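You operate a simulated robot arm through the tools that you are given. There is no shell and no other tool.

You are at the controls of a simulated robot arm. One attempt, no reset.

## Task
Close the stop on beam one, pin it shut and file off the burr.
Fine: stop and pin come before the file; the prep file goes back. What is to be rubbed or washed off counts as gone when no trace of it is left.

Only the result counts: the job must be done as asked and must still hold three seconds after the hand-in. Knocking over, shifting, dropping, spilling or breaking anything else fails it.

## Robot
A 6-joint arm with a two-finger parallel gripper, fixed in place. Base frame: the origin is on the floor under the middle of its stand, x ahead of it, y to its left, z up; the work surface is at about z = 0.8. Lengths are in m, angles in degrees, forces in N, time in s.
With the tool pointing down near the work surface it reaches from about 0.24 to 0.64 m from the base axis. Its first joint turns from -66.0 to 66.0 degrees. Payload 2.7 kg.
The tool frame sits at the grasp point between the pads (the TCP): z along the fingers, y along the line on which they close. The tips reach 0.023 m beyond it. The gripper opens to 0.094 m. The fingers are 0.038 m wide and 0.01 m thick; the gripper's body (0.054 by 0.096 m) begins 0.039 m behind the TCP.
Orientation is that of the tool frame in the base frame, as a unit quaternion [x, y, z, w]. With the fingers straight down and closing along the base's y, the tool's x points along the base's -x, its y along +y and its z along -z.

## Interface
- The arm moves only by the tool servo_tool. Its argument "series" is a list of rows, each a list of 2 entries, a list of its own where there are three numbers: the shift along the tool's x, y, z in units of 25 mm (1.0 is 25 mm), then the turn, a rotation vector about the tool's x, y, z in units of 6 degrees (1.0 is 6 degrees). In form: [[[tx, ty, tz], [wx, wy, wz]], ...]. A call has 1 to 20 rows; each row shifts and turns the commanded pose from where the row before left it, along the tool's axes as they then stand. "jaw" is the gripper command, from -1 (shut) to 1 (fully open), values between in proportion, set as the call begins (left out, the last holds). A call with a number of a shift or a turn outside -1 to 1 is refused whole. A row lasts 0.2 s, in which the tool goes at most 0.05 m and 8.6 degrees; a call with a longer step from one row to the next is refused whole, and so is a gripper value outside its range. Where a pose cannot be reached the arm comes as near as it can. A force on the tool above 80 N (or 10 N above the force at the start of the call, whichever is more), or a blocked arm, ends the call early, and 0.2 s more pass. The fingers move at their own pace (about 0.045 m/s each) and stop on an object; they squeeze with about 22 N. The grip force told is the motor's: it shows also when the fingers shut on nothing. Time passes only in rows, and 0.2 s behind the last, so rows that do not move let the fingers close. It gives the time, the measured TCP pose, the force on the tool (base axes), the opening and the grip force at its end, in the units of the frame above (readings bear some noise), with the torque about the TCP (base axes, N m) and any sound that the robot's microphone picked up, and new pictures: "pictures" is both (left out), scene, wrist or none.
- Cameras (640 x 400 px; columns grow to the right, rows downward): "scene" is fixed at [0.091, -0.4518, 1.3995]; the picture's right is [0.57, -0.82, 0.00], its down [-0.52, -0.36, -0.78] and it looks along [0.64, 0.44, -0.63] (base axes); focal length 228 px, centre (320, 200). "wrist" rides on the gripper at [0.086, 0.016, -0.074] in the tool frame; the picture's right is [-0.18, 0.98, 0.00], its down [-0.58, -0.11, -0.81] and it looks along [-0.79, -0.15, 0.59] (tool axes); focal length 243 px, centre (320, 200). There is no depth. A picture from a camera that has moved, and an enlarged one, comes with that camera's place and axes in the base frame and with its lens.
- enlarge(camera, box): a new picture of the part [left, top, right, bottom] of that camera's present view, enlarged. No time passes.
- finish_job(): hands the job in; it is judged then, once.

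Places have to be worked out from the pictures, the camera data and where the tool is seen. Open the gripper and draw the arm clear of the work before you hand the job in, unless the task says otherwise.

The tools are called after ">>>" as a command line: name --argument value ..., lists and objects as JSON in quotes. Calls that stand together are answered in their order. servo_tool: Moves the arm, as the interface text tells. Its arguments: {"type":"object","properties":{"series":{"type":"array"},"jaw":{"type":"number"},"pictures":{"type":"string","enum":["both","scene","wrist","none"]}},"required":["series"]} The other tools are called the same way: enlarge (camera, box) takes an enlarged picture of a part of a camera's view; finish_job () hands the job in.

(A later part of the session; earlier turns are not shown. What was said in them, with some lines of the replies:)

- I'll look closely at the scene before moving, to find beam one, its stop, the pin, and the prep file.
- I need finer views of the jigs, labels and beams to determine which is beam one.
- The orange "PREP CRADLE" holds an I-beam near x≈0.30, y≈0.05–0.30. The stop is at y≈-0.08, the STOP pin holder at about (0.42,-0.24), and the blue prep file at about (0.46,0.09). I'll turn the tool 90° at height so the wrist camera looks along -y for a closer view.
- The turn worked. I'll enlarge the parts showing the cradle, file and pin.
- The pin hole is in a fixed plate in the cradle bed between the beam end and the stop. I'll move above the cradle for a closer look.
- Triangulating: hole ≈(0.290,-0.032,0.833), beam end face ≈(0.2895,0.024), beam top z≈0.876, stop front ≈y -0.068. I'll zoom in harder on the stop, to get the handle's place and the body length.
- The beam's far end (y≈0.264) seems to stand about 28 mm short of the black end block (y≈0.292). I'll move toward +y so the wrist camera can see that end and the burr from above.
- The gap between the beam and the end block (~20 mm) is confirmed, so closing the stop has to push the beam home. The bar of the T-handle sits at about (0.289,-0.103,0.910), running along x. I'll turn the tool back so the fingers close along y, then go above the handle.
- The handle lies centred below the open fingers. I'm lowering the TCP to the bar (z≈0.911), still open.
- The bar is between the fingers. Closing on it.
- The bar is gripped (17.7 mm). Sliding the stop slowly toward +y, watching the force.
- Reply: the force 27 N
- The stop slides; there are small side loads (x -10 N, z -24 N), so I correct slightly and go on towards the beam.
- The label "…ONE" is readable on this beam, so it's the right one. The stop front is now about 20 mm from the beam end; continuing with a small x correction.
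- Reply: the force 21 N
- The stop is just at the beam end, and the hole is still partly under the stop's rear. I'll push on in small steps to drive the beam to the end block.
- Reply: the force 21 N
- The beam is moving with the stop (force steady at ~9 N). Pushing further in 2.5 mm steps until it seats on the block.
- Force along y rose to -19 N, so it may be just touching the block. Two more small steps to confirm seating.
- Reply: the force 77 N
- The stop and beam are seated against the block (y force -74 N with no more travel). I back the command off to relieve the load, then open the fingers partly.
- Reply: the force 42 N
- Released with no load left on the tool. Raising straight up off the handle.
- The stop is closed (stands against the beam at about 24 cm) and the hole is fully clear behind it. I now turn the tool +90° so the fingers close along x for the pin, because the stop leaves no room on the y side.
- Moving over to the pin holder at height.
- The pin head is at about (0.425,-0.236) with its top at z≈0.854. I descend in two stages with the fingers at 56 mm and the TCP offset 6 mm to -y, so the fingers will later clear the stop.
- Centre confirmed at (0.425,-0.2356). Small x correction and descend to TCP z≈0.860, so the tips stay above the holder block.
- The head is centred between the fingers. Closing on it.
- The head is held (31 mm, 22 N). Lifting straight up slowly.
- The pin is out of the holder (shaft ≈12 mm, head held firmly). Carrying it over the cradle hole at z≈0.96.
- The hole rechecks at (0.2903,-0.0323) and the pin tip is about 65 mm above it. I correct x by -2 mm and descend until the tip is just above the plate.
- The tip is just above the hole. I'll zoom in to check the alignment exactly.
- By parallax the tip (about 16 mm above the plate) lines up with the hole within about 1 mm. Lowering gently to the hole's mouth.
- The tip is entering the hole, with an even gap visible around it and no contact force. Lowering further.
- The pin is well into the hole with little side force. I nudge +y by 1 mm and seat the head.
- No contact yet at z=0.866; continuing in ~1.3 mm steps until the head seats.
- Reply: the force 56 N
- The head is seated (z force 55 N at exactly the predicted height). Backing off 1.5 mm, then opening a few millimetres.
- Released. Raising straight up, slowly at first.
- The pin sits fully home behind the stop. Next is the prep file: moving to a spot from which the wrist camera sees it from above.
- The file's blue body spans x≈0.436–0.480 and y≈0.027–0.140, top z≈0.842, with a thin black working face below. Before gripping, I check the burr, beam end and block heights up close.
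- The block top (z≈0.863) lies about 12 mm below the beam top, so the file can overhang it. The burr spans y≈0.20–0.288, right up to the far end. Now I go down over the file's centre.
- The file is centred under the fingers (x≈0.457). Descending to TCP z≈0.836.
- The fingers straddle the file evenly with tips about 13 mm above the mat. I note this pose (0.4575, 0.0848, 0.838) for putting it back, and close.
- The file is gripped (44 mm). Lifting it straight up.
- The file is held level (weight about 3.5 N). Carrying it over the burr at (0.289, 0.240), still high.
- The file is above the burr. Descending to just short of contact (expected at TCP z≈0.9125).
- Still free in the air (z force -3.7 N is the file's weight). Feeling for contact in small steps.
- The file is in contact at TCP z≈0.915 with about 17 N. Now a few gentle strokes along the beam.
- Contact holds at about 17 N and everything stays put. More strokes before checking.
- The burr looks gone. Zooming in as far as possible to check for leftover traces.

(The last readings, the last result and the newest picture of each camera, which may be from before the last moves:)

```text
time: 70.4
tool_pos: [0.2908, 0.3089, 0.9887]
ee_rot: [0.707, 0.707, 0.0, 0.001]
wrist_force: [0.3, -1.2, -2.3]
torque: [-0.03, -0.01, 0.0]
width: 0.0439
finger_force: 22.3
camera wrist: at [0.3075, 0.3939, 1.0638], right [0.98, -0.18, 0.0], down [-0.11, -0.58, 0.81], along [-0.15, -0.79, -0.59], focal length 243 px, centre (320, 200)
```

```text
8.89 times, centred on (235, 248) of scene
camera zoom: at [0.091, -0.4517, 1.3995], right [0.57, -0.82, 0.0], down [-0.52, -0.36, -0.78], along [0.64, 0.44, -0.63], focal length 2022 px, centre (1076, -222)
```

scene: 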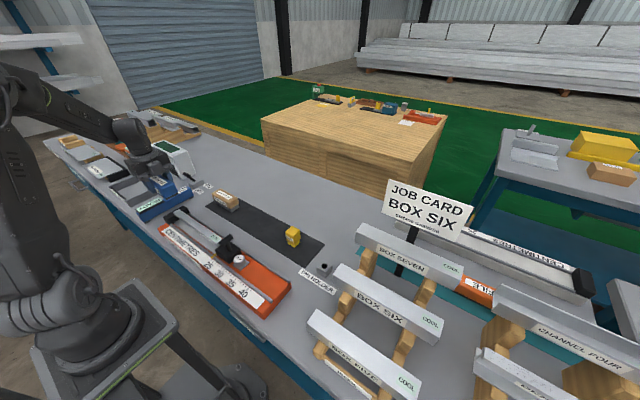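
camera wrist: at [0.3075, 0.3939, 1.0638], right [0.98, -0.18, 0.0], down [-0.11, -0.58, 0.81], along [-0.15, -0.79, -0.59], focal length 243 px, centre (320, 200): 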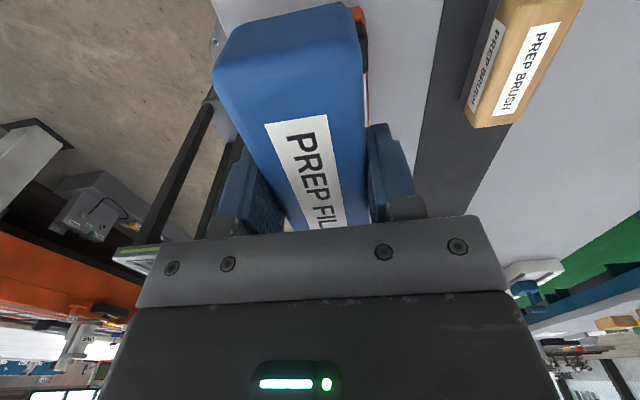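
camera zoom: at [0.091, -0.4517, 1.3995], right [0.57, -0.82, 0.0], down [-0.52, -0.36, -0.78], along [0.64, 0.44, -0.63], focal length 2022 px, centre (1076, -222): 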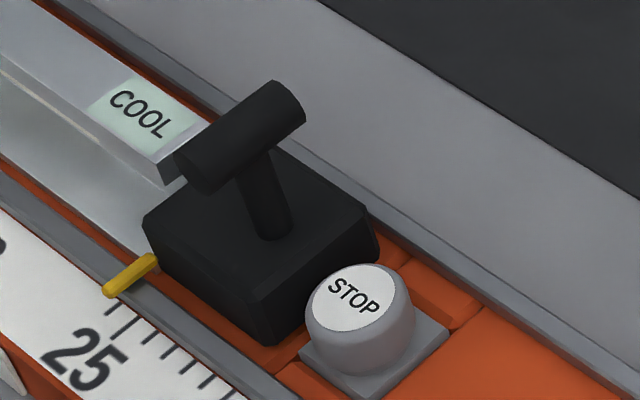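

The surface looks clean, and stop and pin are in place. On the way back I look at the beam top with the wrist camera from another angle, passing beside it at height.

>>> servo_tool --series '[[[-0.295, 0.834, 0], [0, 0, 0]], [[-0.295, 0.834, 0], [0, 0, 0]], [[-0.295, 0.834, 0], [0, 0, 0]], [[-0.295, 0.834, 0], [0, 0, 0]], [[-0.295, 0.834, 0], [0, 0, 0]], [[-0.295, 0.834, 0], [0, 0, 0]], [[-0.295, 0.834, 0], [0, 0, 0]], [[-0.295, 0.834, 0], [0, 0, 0]], [[0, 0, 0], [0, 0, 0]]]'

>>> enlarge --camera "wrist" --box '[60, 0, 260, 180]'

>>> enlarge --camera "scene" --box '[170, 202, 210, 230]'

```text
time: 72.4
tool_pos: [0.4566, 0.2484, 0.9903]
ee_rot: [0.707, 0.707, -0.001, 0.0]
wrist_force: [-0.1, 0.3, -2.9]
torque: [0.02, -0.03, -0.01]
width: 0.0441
finger_force: 21.8
camera wrist: at [0.4732, 0.3332, 1.0651], right [0.98, -0.18, 0.0], down [-0.11, -0.58, 0.81], along [-0.15, -0.79, -0.59], focal length 243 px, centre (320, 200)
```

scene: 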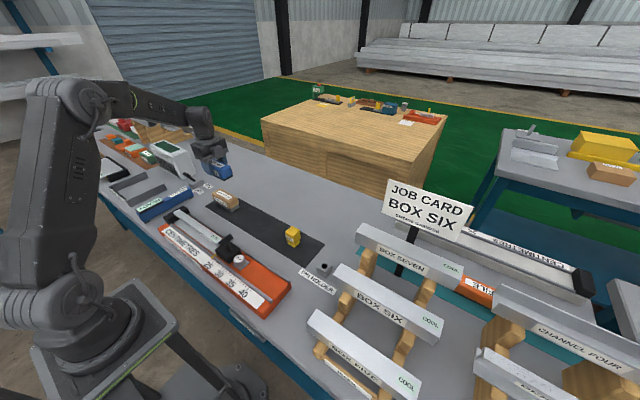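
wrist: 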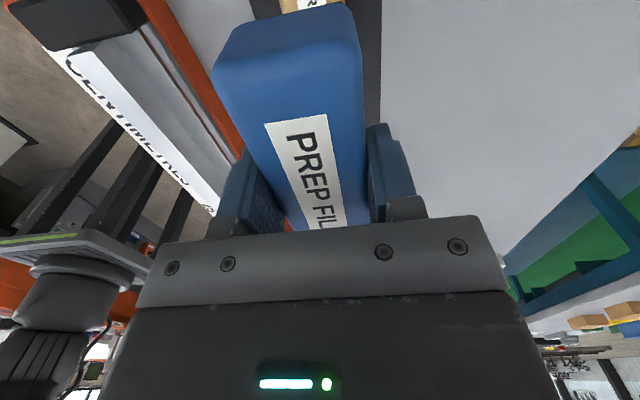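

```text
2.22 times, centred on (160, 90) of wrist
camera zoom: at [0.4732, 0.3332, 1.0651], right [0.98, -0.18, 0.0], down [-0.11, -0.58, 0.81], along [-0.15, -0.79, -0.59], focal length 539 px, centre (676, 444)
```

zoom: 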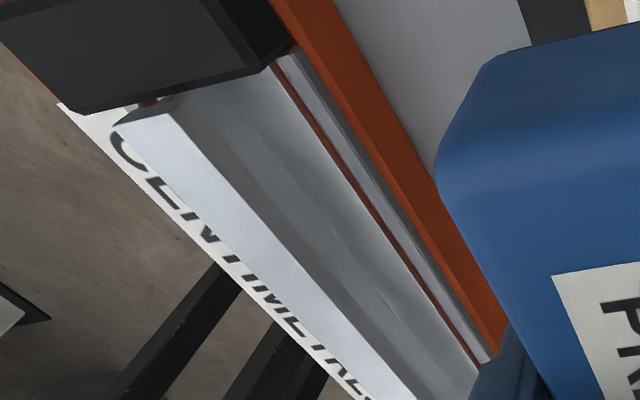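

```text
14.29 times, centred on (190, 216) of scene
camera zoom: at [0.0911, -0.4517, 1.3995], right [0.57, -0.82, 0.0], down [-0.52, -0.36, -0.78], along [0.64, 0.44, -0.63], focal length 3250 px, centre (2177, -29)
```

zoom: 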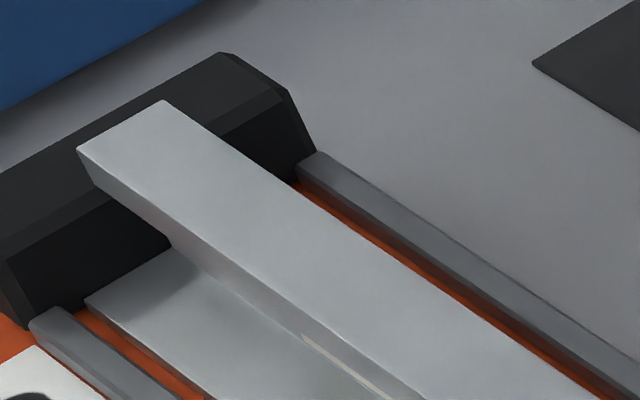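

Both views show a clean surface, and the beam end hasn't shifted (same pixels as before filing). Carrying the file back above its original place on the mat.

>>> servo_tool --series '[[[-0.8, 0.01, 0], [0, 0, 0]], [[-0.8, 0, 0], [0, 0, 0]], [[-0.8, 0, 0], [0, 0, 0]], [[-0.8, 0, 0], [0, 0, 0]], [[-0.8, 0, 0], [0, 0, 0]], [[-0.8, 0, 0], [0, 0, 0]], [[-0.8, 0, 0], [0, 0, 0]], [[-0.6, 0, 0], [0, 0, 0]], [[-0.38, 0, 0], [0, 0, 0]], [[0, 0, 0], [0, 0, 0]]]' --pictures "none"

>>> servo_tool --series '[[[0, 0, 0.7], [0, 0, 0]], [[0, 0, 0.8], [0, 0, 0]], [[0, 0, 0.8], [0, 0, 0]], [[0, 0, 0.8], [0, 0, 0]], [[0, 0, 0.8], [0, 0, 0]], [[0, 0, 0.8], [0, 0, 0]], [[0, 0, 0.6], [0, 0, 0]], [[0, 0, 0], [0, 0, 0]]]'

>>> enlarge --camera "scene" --box '[215, 170, 305, 240]'

```text
time: 74.6
tool_pos: [0.4566, 0.0834, 0.9897]
ee_rot: [0.707, 0.707, 0.0, 0.001]
wrist_force: [0.8, -0.1, -3.2]
torque: [0.0, 0.02, 0.0]
width: 0.0442
finger_force: 21.9
```

```text
time: 76.4
tool_pos: [0.4566, 0.0824, 0.8565]
ee_rot: [0.707, 0.707, 0.0, 0.0]
wrist_force: [0.9, 0.0, -4.0]
torque: [-0.02, 0.02, 0.01]
width: 0.0437
finger_force: 22.0
camera wrist: at [0.4736, 0.1684, 0.931], right [0.98, -0.18, 0.0], down [-0.11, -0.58, 0.81], along [-0.15, -0.79, -0.59], focal length 243 px, centre (320, 200)
```

scene: 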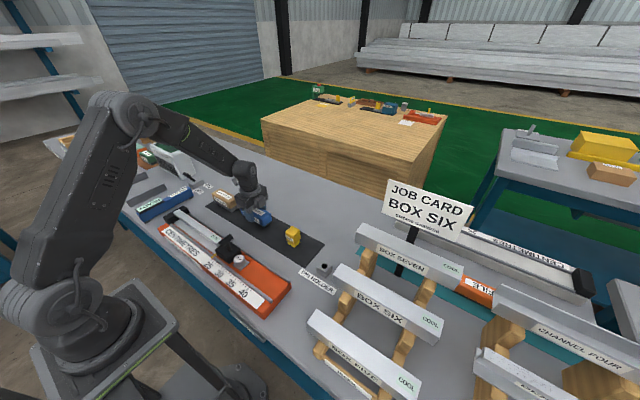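
wrist: 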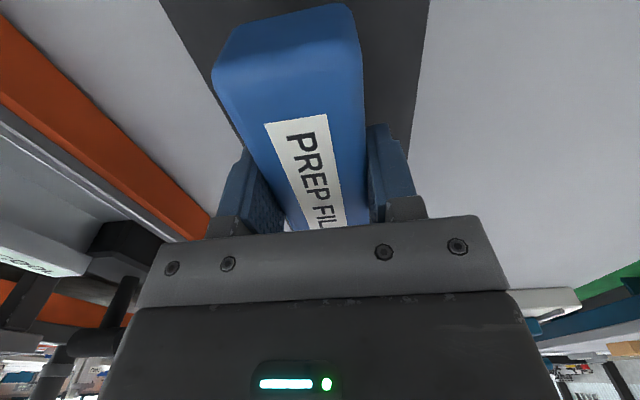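

```text
5.71 times, centred on (260, 205) of scene
camera zoom: at [0.0911, -0.4518, 1.3995], right [0.57, -0.82, 0.0], down [-0.52, -0.36, -0.78], along [0.64, 0.44, -0.63], focal length 1300 px, centre (663, 171)
```

zoom: 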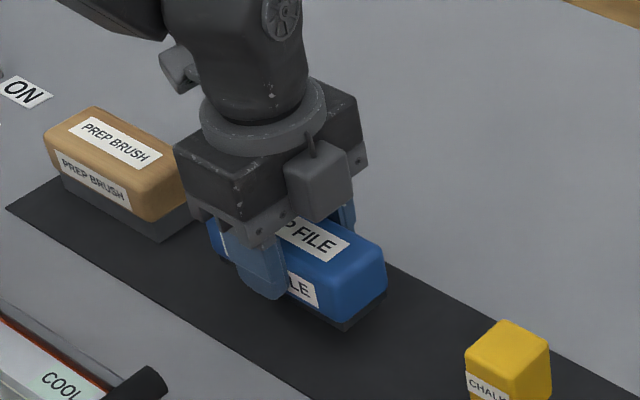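

The file hovers about 19 mm above its spot, right over it. Lowering gently until it rests on the mat.

>>> servo_tool --series '[[[0.04, 0.02, 0.25], [0, 0, 0]], [[0, 0, 0.2], [0, 0, 0]], [[0, 0, 0.15], [0, 0, 0]], [[0, 0, 0.1], [0, 0, 0]], [[0, 0, 0], [0, 0, 0]]]'

>>> enlarge --camera "scene" --box '[215, 170, 305, 240]'

```text
time: 77.6
tool_pos: [0.4582, 0.0838, 0.8382]
ee_rot: [0.707, 0.707, 0.0, 0.0]
wrist_force: [-0.1, 0.2, -3.4]
torque: [0.0, 0.02, 0.0]
width: 0.044
finger_force: 22.3
camera wrist: at [0.4738, 0.1696, 0.9139], right [0.98, -0.18, 0.0], down [-0.11, -0.58, 0.81], along [-0.15, -0.79, -0.59], focal length 243 px, centre (320, 200)
```

scene: 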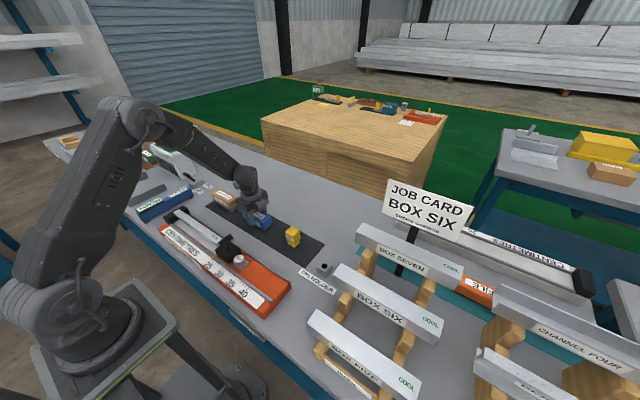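
wrist: 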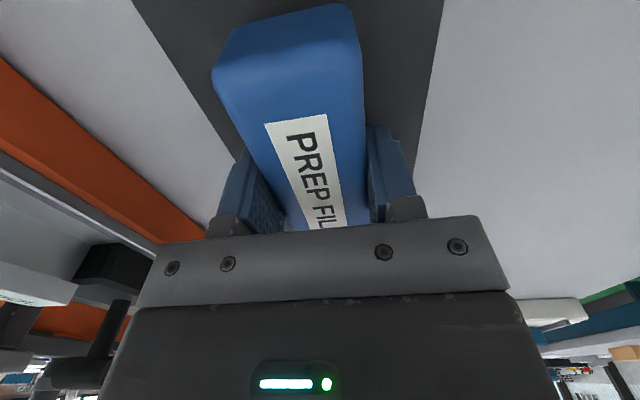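

```text
5.71 times, centred on (260, 205) of scene
camera zoom: at [0.0911, -0.4518, 1.3995], right [0.57, -0.82, 0.0], down [-0.52, -0.36, -0.78], along [0.64, 0.44, -0.63], focal length 1300 px, centre (663, 171)
```

zoom: 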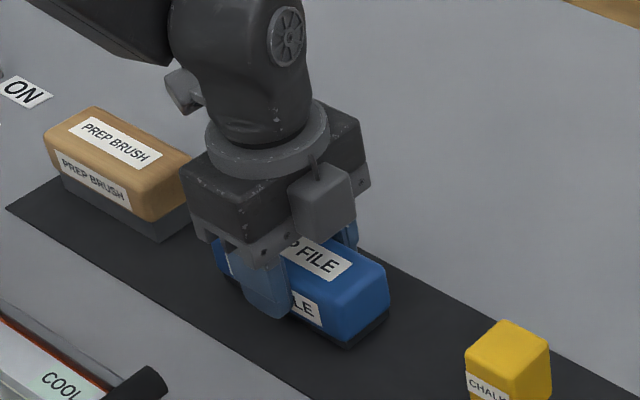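

The position matches the original picture. It's not touching yet, so a few more sub-millimetre steps down.

>>> servo_tool --series '[[[0, 0, 0.04], [0, 0, 0]], [[0, 0, 0.03], [0, 0, 0]], [[0, 0, 0], [0, 0, 0]]]' --pictures "none"

```text
time: 78.4
tool_pos: [0.458, 0.0848, 0.8363]
ee_rot: [0.707, 0.707, 0.0, 0.0]
wrist_force: [-0.1, -0.4, -3.9]
torque: [0.01, -0.04, -0.01]
width: 0.0441
finger_force: 21.7
```

>>> servo_tool --series '[[[0, 0, 0.03], [0, 0, 0]], [[0, 0, 0.03], [0, 0, 0]], [[0, 0, 0], [0, 0, 0]]]' --pictures "none"

```text
time: 79.2
tool_pos: [0.4588, 0.0846, 0.8367]
ee_rot: [0.707, 0.707, 0.001, 0.001]
wrist_force: [-2.2, -4.7, 14.0]
torque: [-0.31, 0.23, 0.05]
width: 0.0439
finger_force: 22.0
```

The file rests on the mat (contact force 14 N). Easing off slightly and opening the fingers.

>>> servo_tool --series '[[[0, 0, -0.02], [0, 0, 0]], [[0, 0, 0], [0, 0, 0]]]' --pictures "none"

>>> servo_tool --jaw 0.5 --series '[[[0, 0, 0], [0, 0, 0]], [[0, 0, 0], [0, 0, 0]], [[0, 0, 0], [0, 0, 0]]]'

>>> enlarge --camera "scene" --box '[215, 170, 305, 240]'

```text
time: 79.8
tool_pos: [0.4572, 0.0854, 0.837]
ee_rot: [0.707, 0.707, 0.001, 0.002]
wrist_force: [2.8, -9.3, 11.9]
torque: [-0.12, 0.04, 0.15]
width: 0.0441
finger_force: 22.1
```

```text
time: 80.6
tool_pos: [0.4564, 0.0849, 0.8366]
ee_rot: [0.707, 0.707, 0.0, 0.0]
wrist_force: [-0.7, 0.1, 0.1]
torque: [-0.01, 0.01, 0.0]
width: 0.0707
finger_force: 0.0
camera wrist: at [0.4736, 0.1707, 0.9112], right [0.98, -0.18, 0.0], down [-0.11, -0.58, 0.81], along [-0.15, -0.79, -0.59], focal length 243 px, centre (320, 200)
```

scene: 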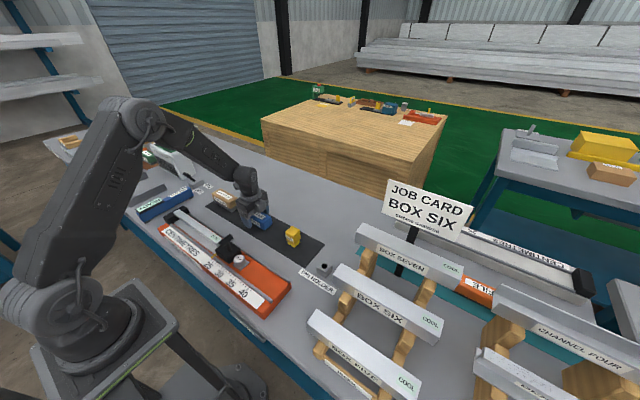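
wrist: 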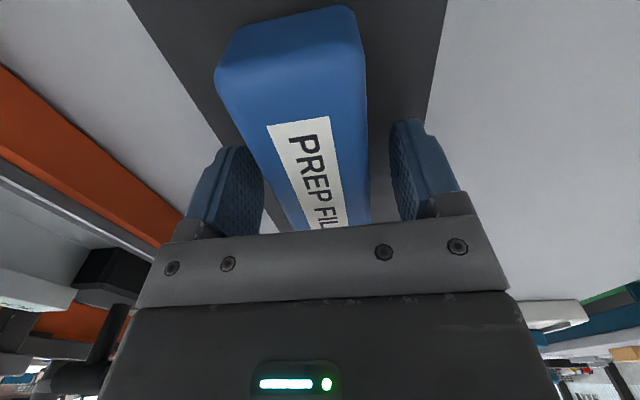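

```text
5.71 times, centred on (260, 205) of scene
camera zoom: at [0.091, -0.4518, 1.3995], right [0.57, -0.82, 0.0], down [-0.52, -0.36, -0.78], along [0.64, 0.44, -0.63], focal length 1300 px, centre (663, 171)
```

zoom: 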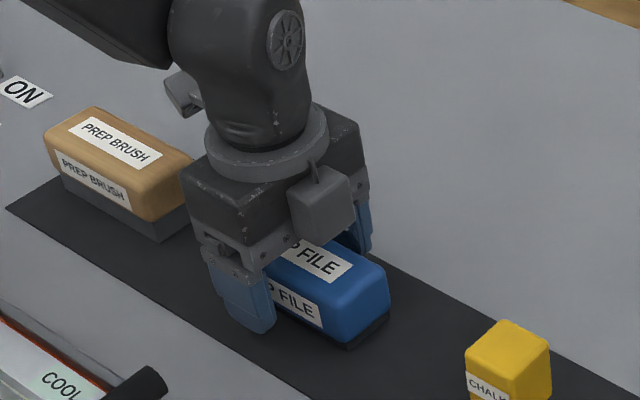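

Released, with the file in its original place. Raising straight up and drawing clear.

>>> servo_tool --jaw 1 --series '[[[0, 0, -0.3], [0, 0, 0]], [[0, 0, -0.6], [0, 0, 0]], [[0, 0, -0.9], [0, 0, 0]], [[0, 0, -0.9], [0, 0, 0]], [[0, 0, -0.9], [0, 0, 0]], [[0, 0, -0.9], [0, 0, 0]], [[0, 0, -0.9], [0, 0, 0]], [[0, 0, -0.9], [0, 0, 0]], [[0.6, 0, -0.9], [0, 0, 0]], [[0.8, 0, -0.8], [0, 0, 0]], [[0.8, 0, -0.5], [0, 0, 0]], [[0.8, 0, 0], [0, 0, 0]], [[0, 0, 0], [0, 0, 0]]]'

>>> enlarge --camera "scene" --box '[155, 190, 315, 300]'

>>> enlarge --camera "scene" --box '[225, 190, 285, 237]'

>>> enlarge --camera "scene" --box '[168, 200, 228, 245]'

>>> enlarge --camera "scene" --box '[205, 225, 265, 270]'

>>> enlarge --camera "wrist" --box '[60, 0, 380, 200]'

```text
time: 83.4
tool_pos: [0.457, 0.1582, 1.0486]
ee_rot: [0.707, 0.707, 0.0, 0.001]
wrist_force: [-1.0, 0.0, -0.9]
torque: [0.03, -0.03, 0.01]
width: 0.0942
finger_force: 0.1
camera wrist: at [0.4732, 0.2446, 1.1241], right [0.98, -0.19, 0.0], down [-0.11, -0.58, 0.81], along [-0.15, -0.79, -0.59], focal length 243 px, centre (320, 200)
```

scene: 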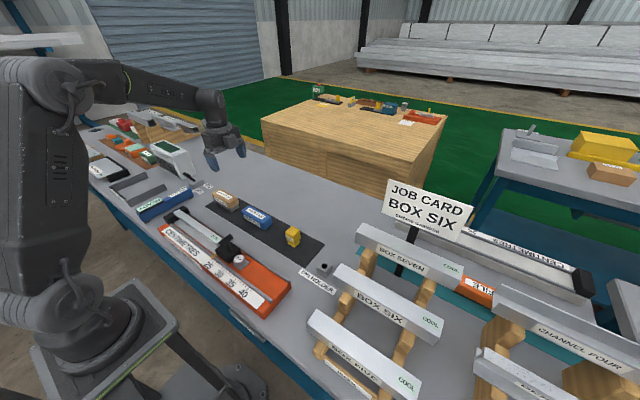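
wrist: 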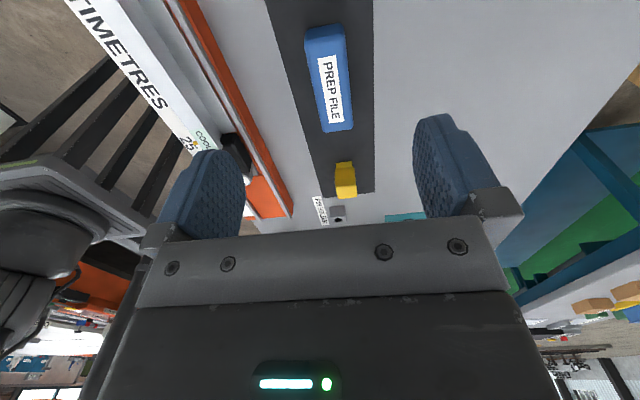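

```text
3.64 times, centred on (235, 245) of scene
camera zoom: at [0.091, -0.4517, 1.3995], right [0.57, -0.82, 0.0], down [-0.52, -0.36, -0.78], along [0.64, 0.44, -0.63], focal length 827 px, centre (629, 36)
```

zoom: 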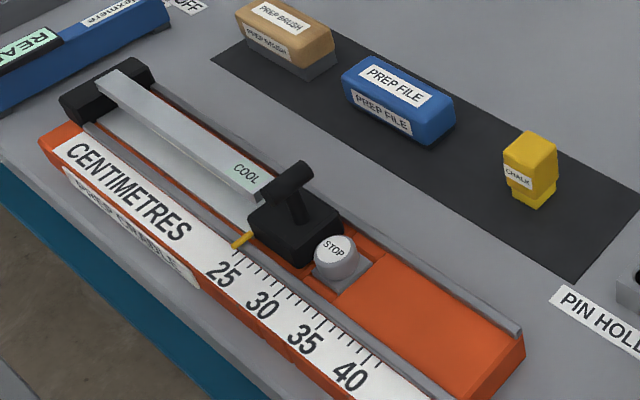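

```text
8.51 times, centred on (255, 214) of scene
camera zoom: at [0.091, -0.4517, 1.3995], right [0.57, -0.82, 0.0], down [-0.52, -0.36, -0.78], along [0.64, 0.44, -0.63], focal length 1936 px, centre (873, 85)
```

zoom: 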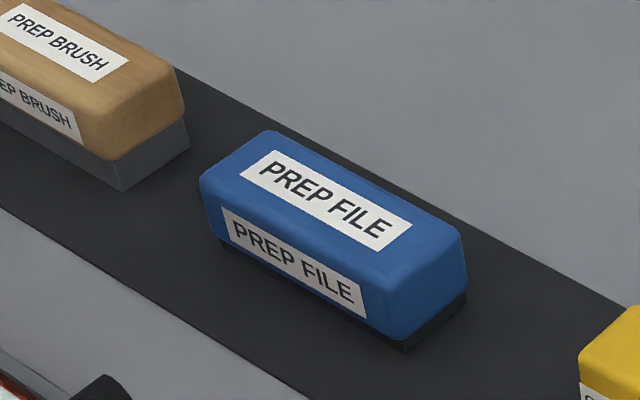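

```text
8.89 times, centred on (198, 222) of scene
camera zoom: at [0.091, -0.4517, 1.3995], right [0.57, -0.82, 0.0], down [-0.52, -0.36, -0.78], along [0.64, 0.44, -0.63], focal length 2022 px, centre (1404, 0)
```

zoom: 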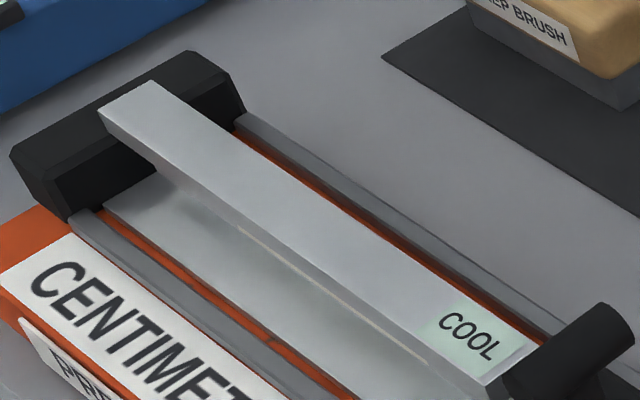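

```text
8.89 times, centred on (235, 248) of scene
camera zoom: at [0.091, -0.4517, 1.3995], right [0.57, -0.82, 0.0], down [-0.52, -0.36, -0.78], along [0.64, 0.44, -0.63], focal length 2022 px, centre (1076, -222)
```

zoom: 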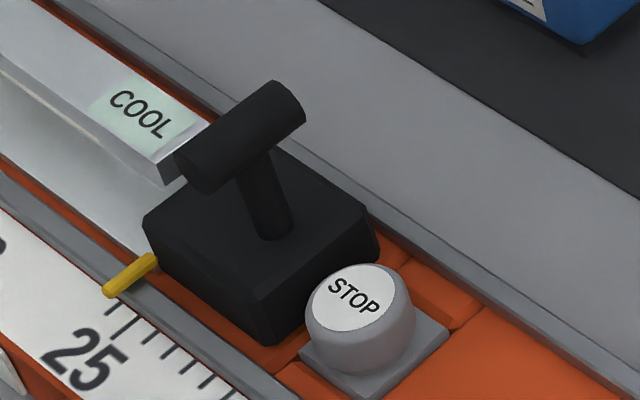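

```text
2.00 times, centred on (220, 100) of wrist
camera zoom: at [0.4732, 0.2446, 1.1241], right [0.98, -0.19, 0.0], down [-0.11, -0.58, 0.81], along [-0.15, -0.79, -0.59], focal length 485 px, centre (520, 400)
```

zoom: 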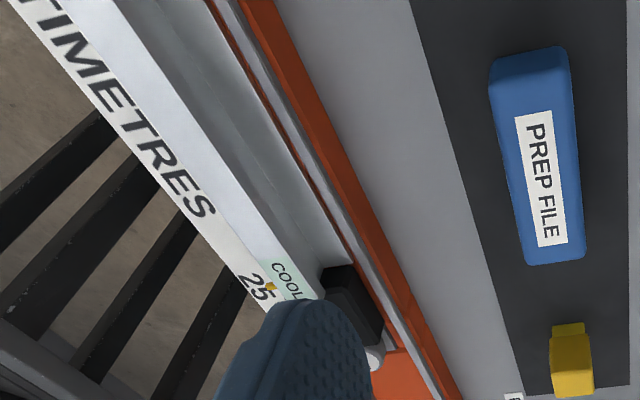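

Everything matches: the file's corners are at the same pixels as at the start. I'll take one last close wrist view of the filed surface before handing in.

>>> servo_tool --series '[[[0.7, -0.775, 0], [0, 0, 0]], [[0.7, -0.775, 0], [0, 0, 0]], [[0.7, -0.775, 0], [0, 0, 0]], [[0.7, -0.775, 0], [0, 0, 0]], [[0.7, -0.775, 0], [0, 0, 0]], [[0.7, -0.775, 0], [0, 0, 0]], [[0.7, -0.775, 0], [0, 0, 0]], [[0.7, -0.775, 0], [0, 0, 0]], [[0, 0, 0], [0, 0, 0]]]'

>>> enlarge --camera "wrist" --box '[230, 0, 390, 100]'

>>> enlarge --camera "wrist" --box '[260, 50, 390, 230]'

```text
time: 85.4
tool_pos: [0.3019, 0.3013, 1.0495]
ee_rot: [0.708, 0.707, 0.0, 0.0]
wrist_force: [-0.4, -0.3, -0.6]
torque: [0.01, -0.01, 0.01]
width: 0.0938
finger_force: 0.1
camera wrist: at [0.3182, 0.3872, 1.1239], right [0.98, -0.18, 0.0], down [-0.11, -0.58, 0.81], along [-0.15, -0.79, -0.59], focal length 243 px, centre (320, 200)
```

scene: 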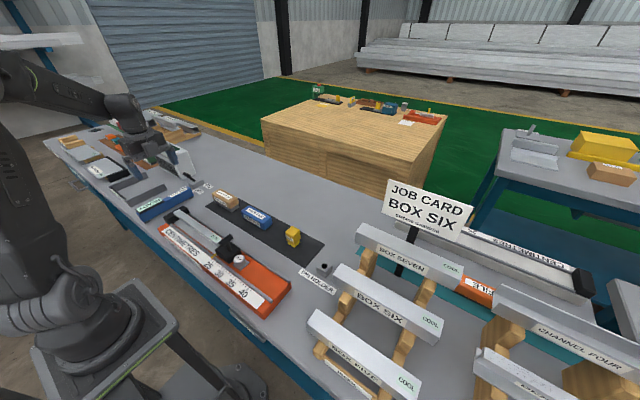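
wrist: 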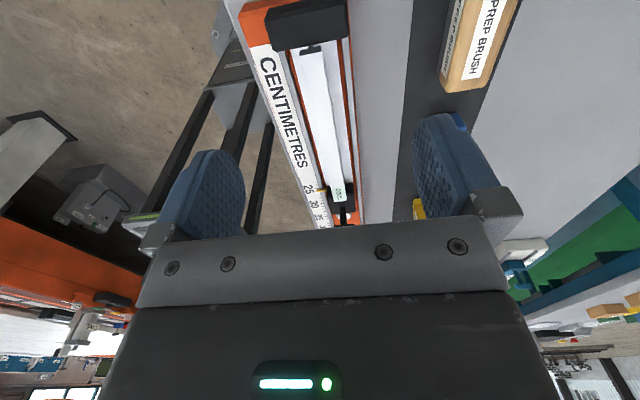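

```text
4.00 times, centred on (310, 50) of wrist
camera zoom: at [0.3182, 0.3872, 1.1239], right [0.98, -0.18, 0.0], down [-0.11, -0.58, 0.81], along [-0.15, -0.79, -0.59], focal length 970 px, centre (360, 800)
```

zoom: 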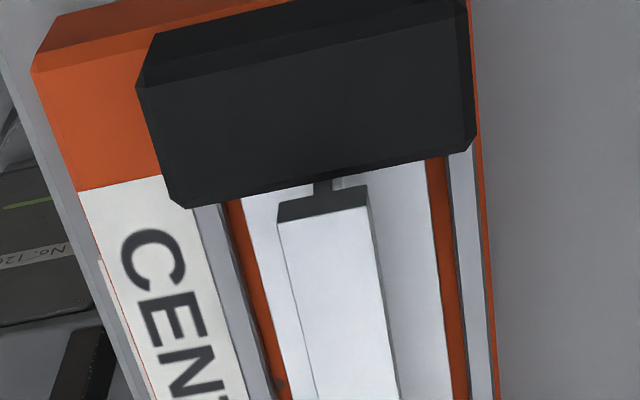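

```text
2.22 times, centred on (325, 140) of wrist
camera zoom: at [0.3182, 0.3872, 1.1239], right [0.98, -0.18, 0.0], down [-0.11, -0.58, 0.81], along [-0.15, -0.79, -0.59], focal length 539 px, centre (309, 333)
```

zoom: 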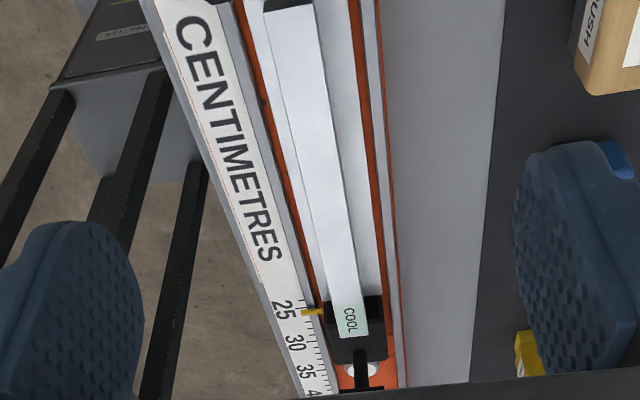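

The filed surface is clean from above too, the beam is against the block, the stop is at about 24 cm and the pin is behind it. I'll raise the open gripper further away from the work, then hand in.

>>> servo_tool --series '[[[0, 0.5, -0.6], [0, 0, 0]], [[-0.3, 0.7, -0.6], [0, 0, 0]], [[-0.5, 0.7, -0.6], [0, 0, 0]], [[-0.7, 0.7, -0.4], [0, 0, 0]], [[-0.7, 0.7, 0], [0, 0, 0]], [[-0.7, 0.7, 0], [0, 0, 0]], [[-0.7, 0.7, 0], [0, 0, 0]], [[-0.5, 0.7, 0], [0, 0, 0]], [[0, 0, 0], [0, 0, 0]], [[0, 0, 0], [0, 0, 0]]]'

>>> enlarge --camera "scene" --box '[155, 190, 315, 300]'

```text
time: 87.6
tool_pos: [0.4384, 0.1975, 1.1048]
ee_rot: [0.707, 0.707, 0.0, 0.0]
wrist_force: [0.0, 0.5, 0.9]
torque: [0.03, 0.0, -0.01]
width: 0.0942
finger_force: 0.0
camera wrist: at [0.4549, 0.2832, 1.1794], right [0.98, -0.18, 0.0], down [-0.11, -0.58, 0.81], along [-0.15, -0.79, -0.59], focal length 243 px, centre (320, 200)
```

scene: 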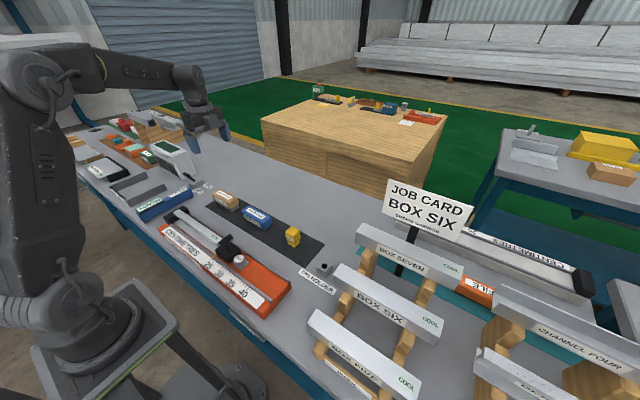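
wrist: 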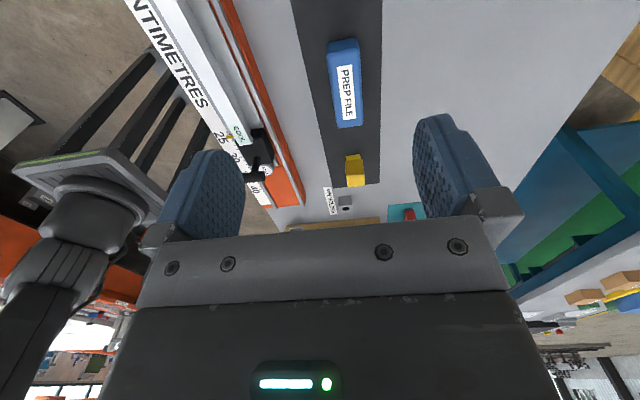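

```text
3.64 times, centred on (235, 245) of scene
camera zoom: at [0.091, -0.4518, 1.3995], right [0.57, -0.82, 0.0], down [-0.52, -0.36, -0.78], along [0.64, 0.44, -0.63], focal length 827 px, centre (629, 36)
```

zoom: 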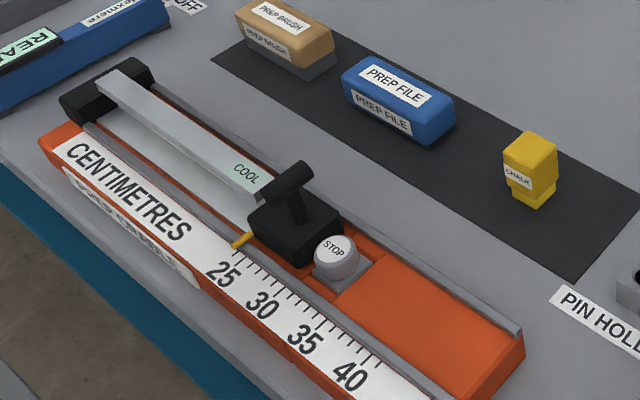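

The stop is closed on beam one, the pin is seated behind it, the burr is gone and the file is back on its mat. The gripper is open and clear, so I'm handing in.

>>> finish_job

```text
The job is handed in.
```

I handed the job in with every step done; I haven't seen the result of the judging.

- **Stop:** I closed it on beam one. The beam was about 20 mm short of the black end block, so closing the stop also pushed the beam against the block.
- **Pin:** it is in the cradle hole right behind the stop, with its head down on the plate.
- **Burr:** I filed it off after the stop and pin were set. Close-up pictures from both cameras show no trace left, and the beam end had not moved during filing.
- **Prep file:** it is back in its original place on the mat.

The pictures show nothing else moved, and I left the gripper open and clear of the work.
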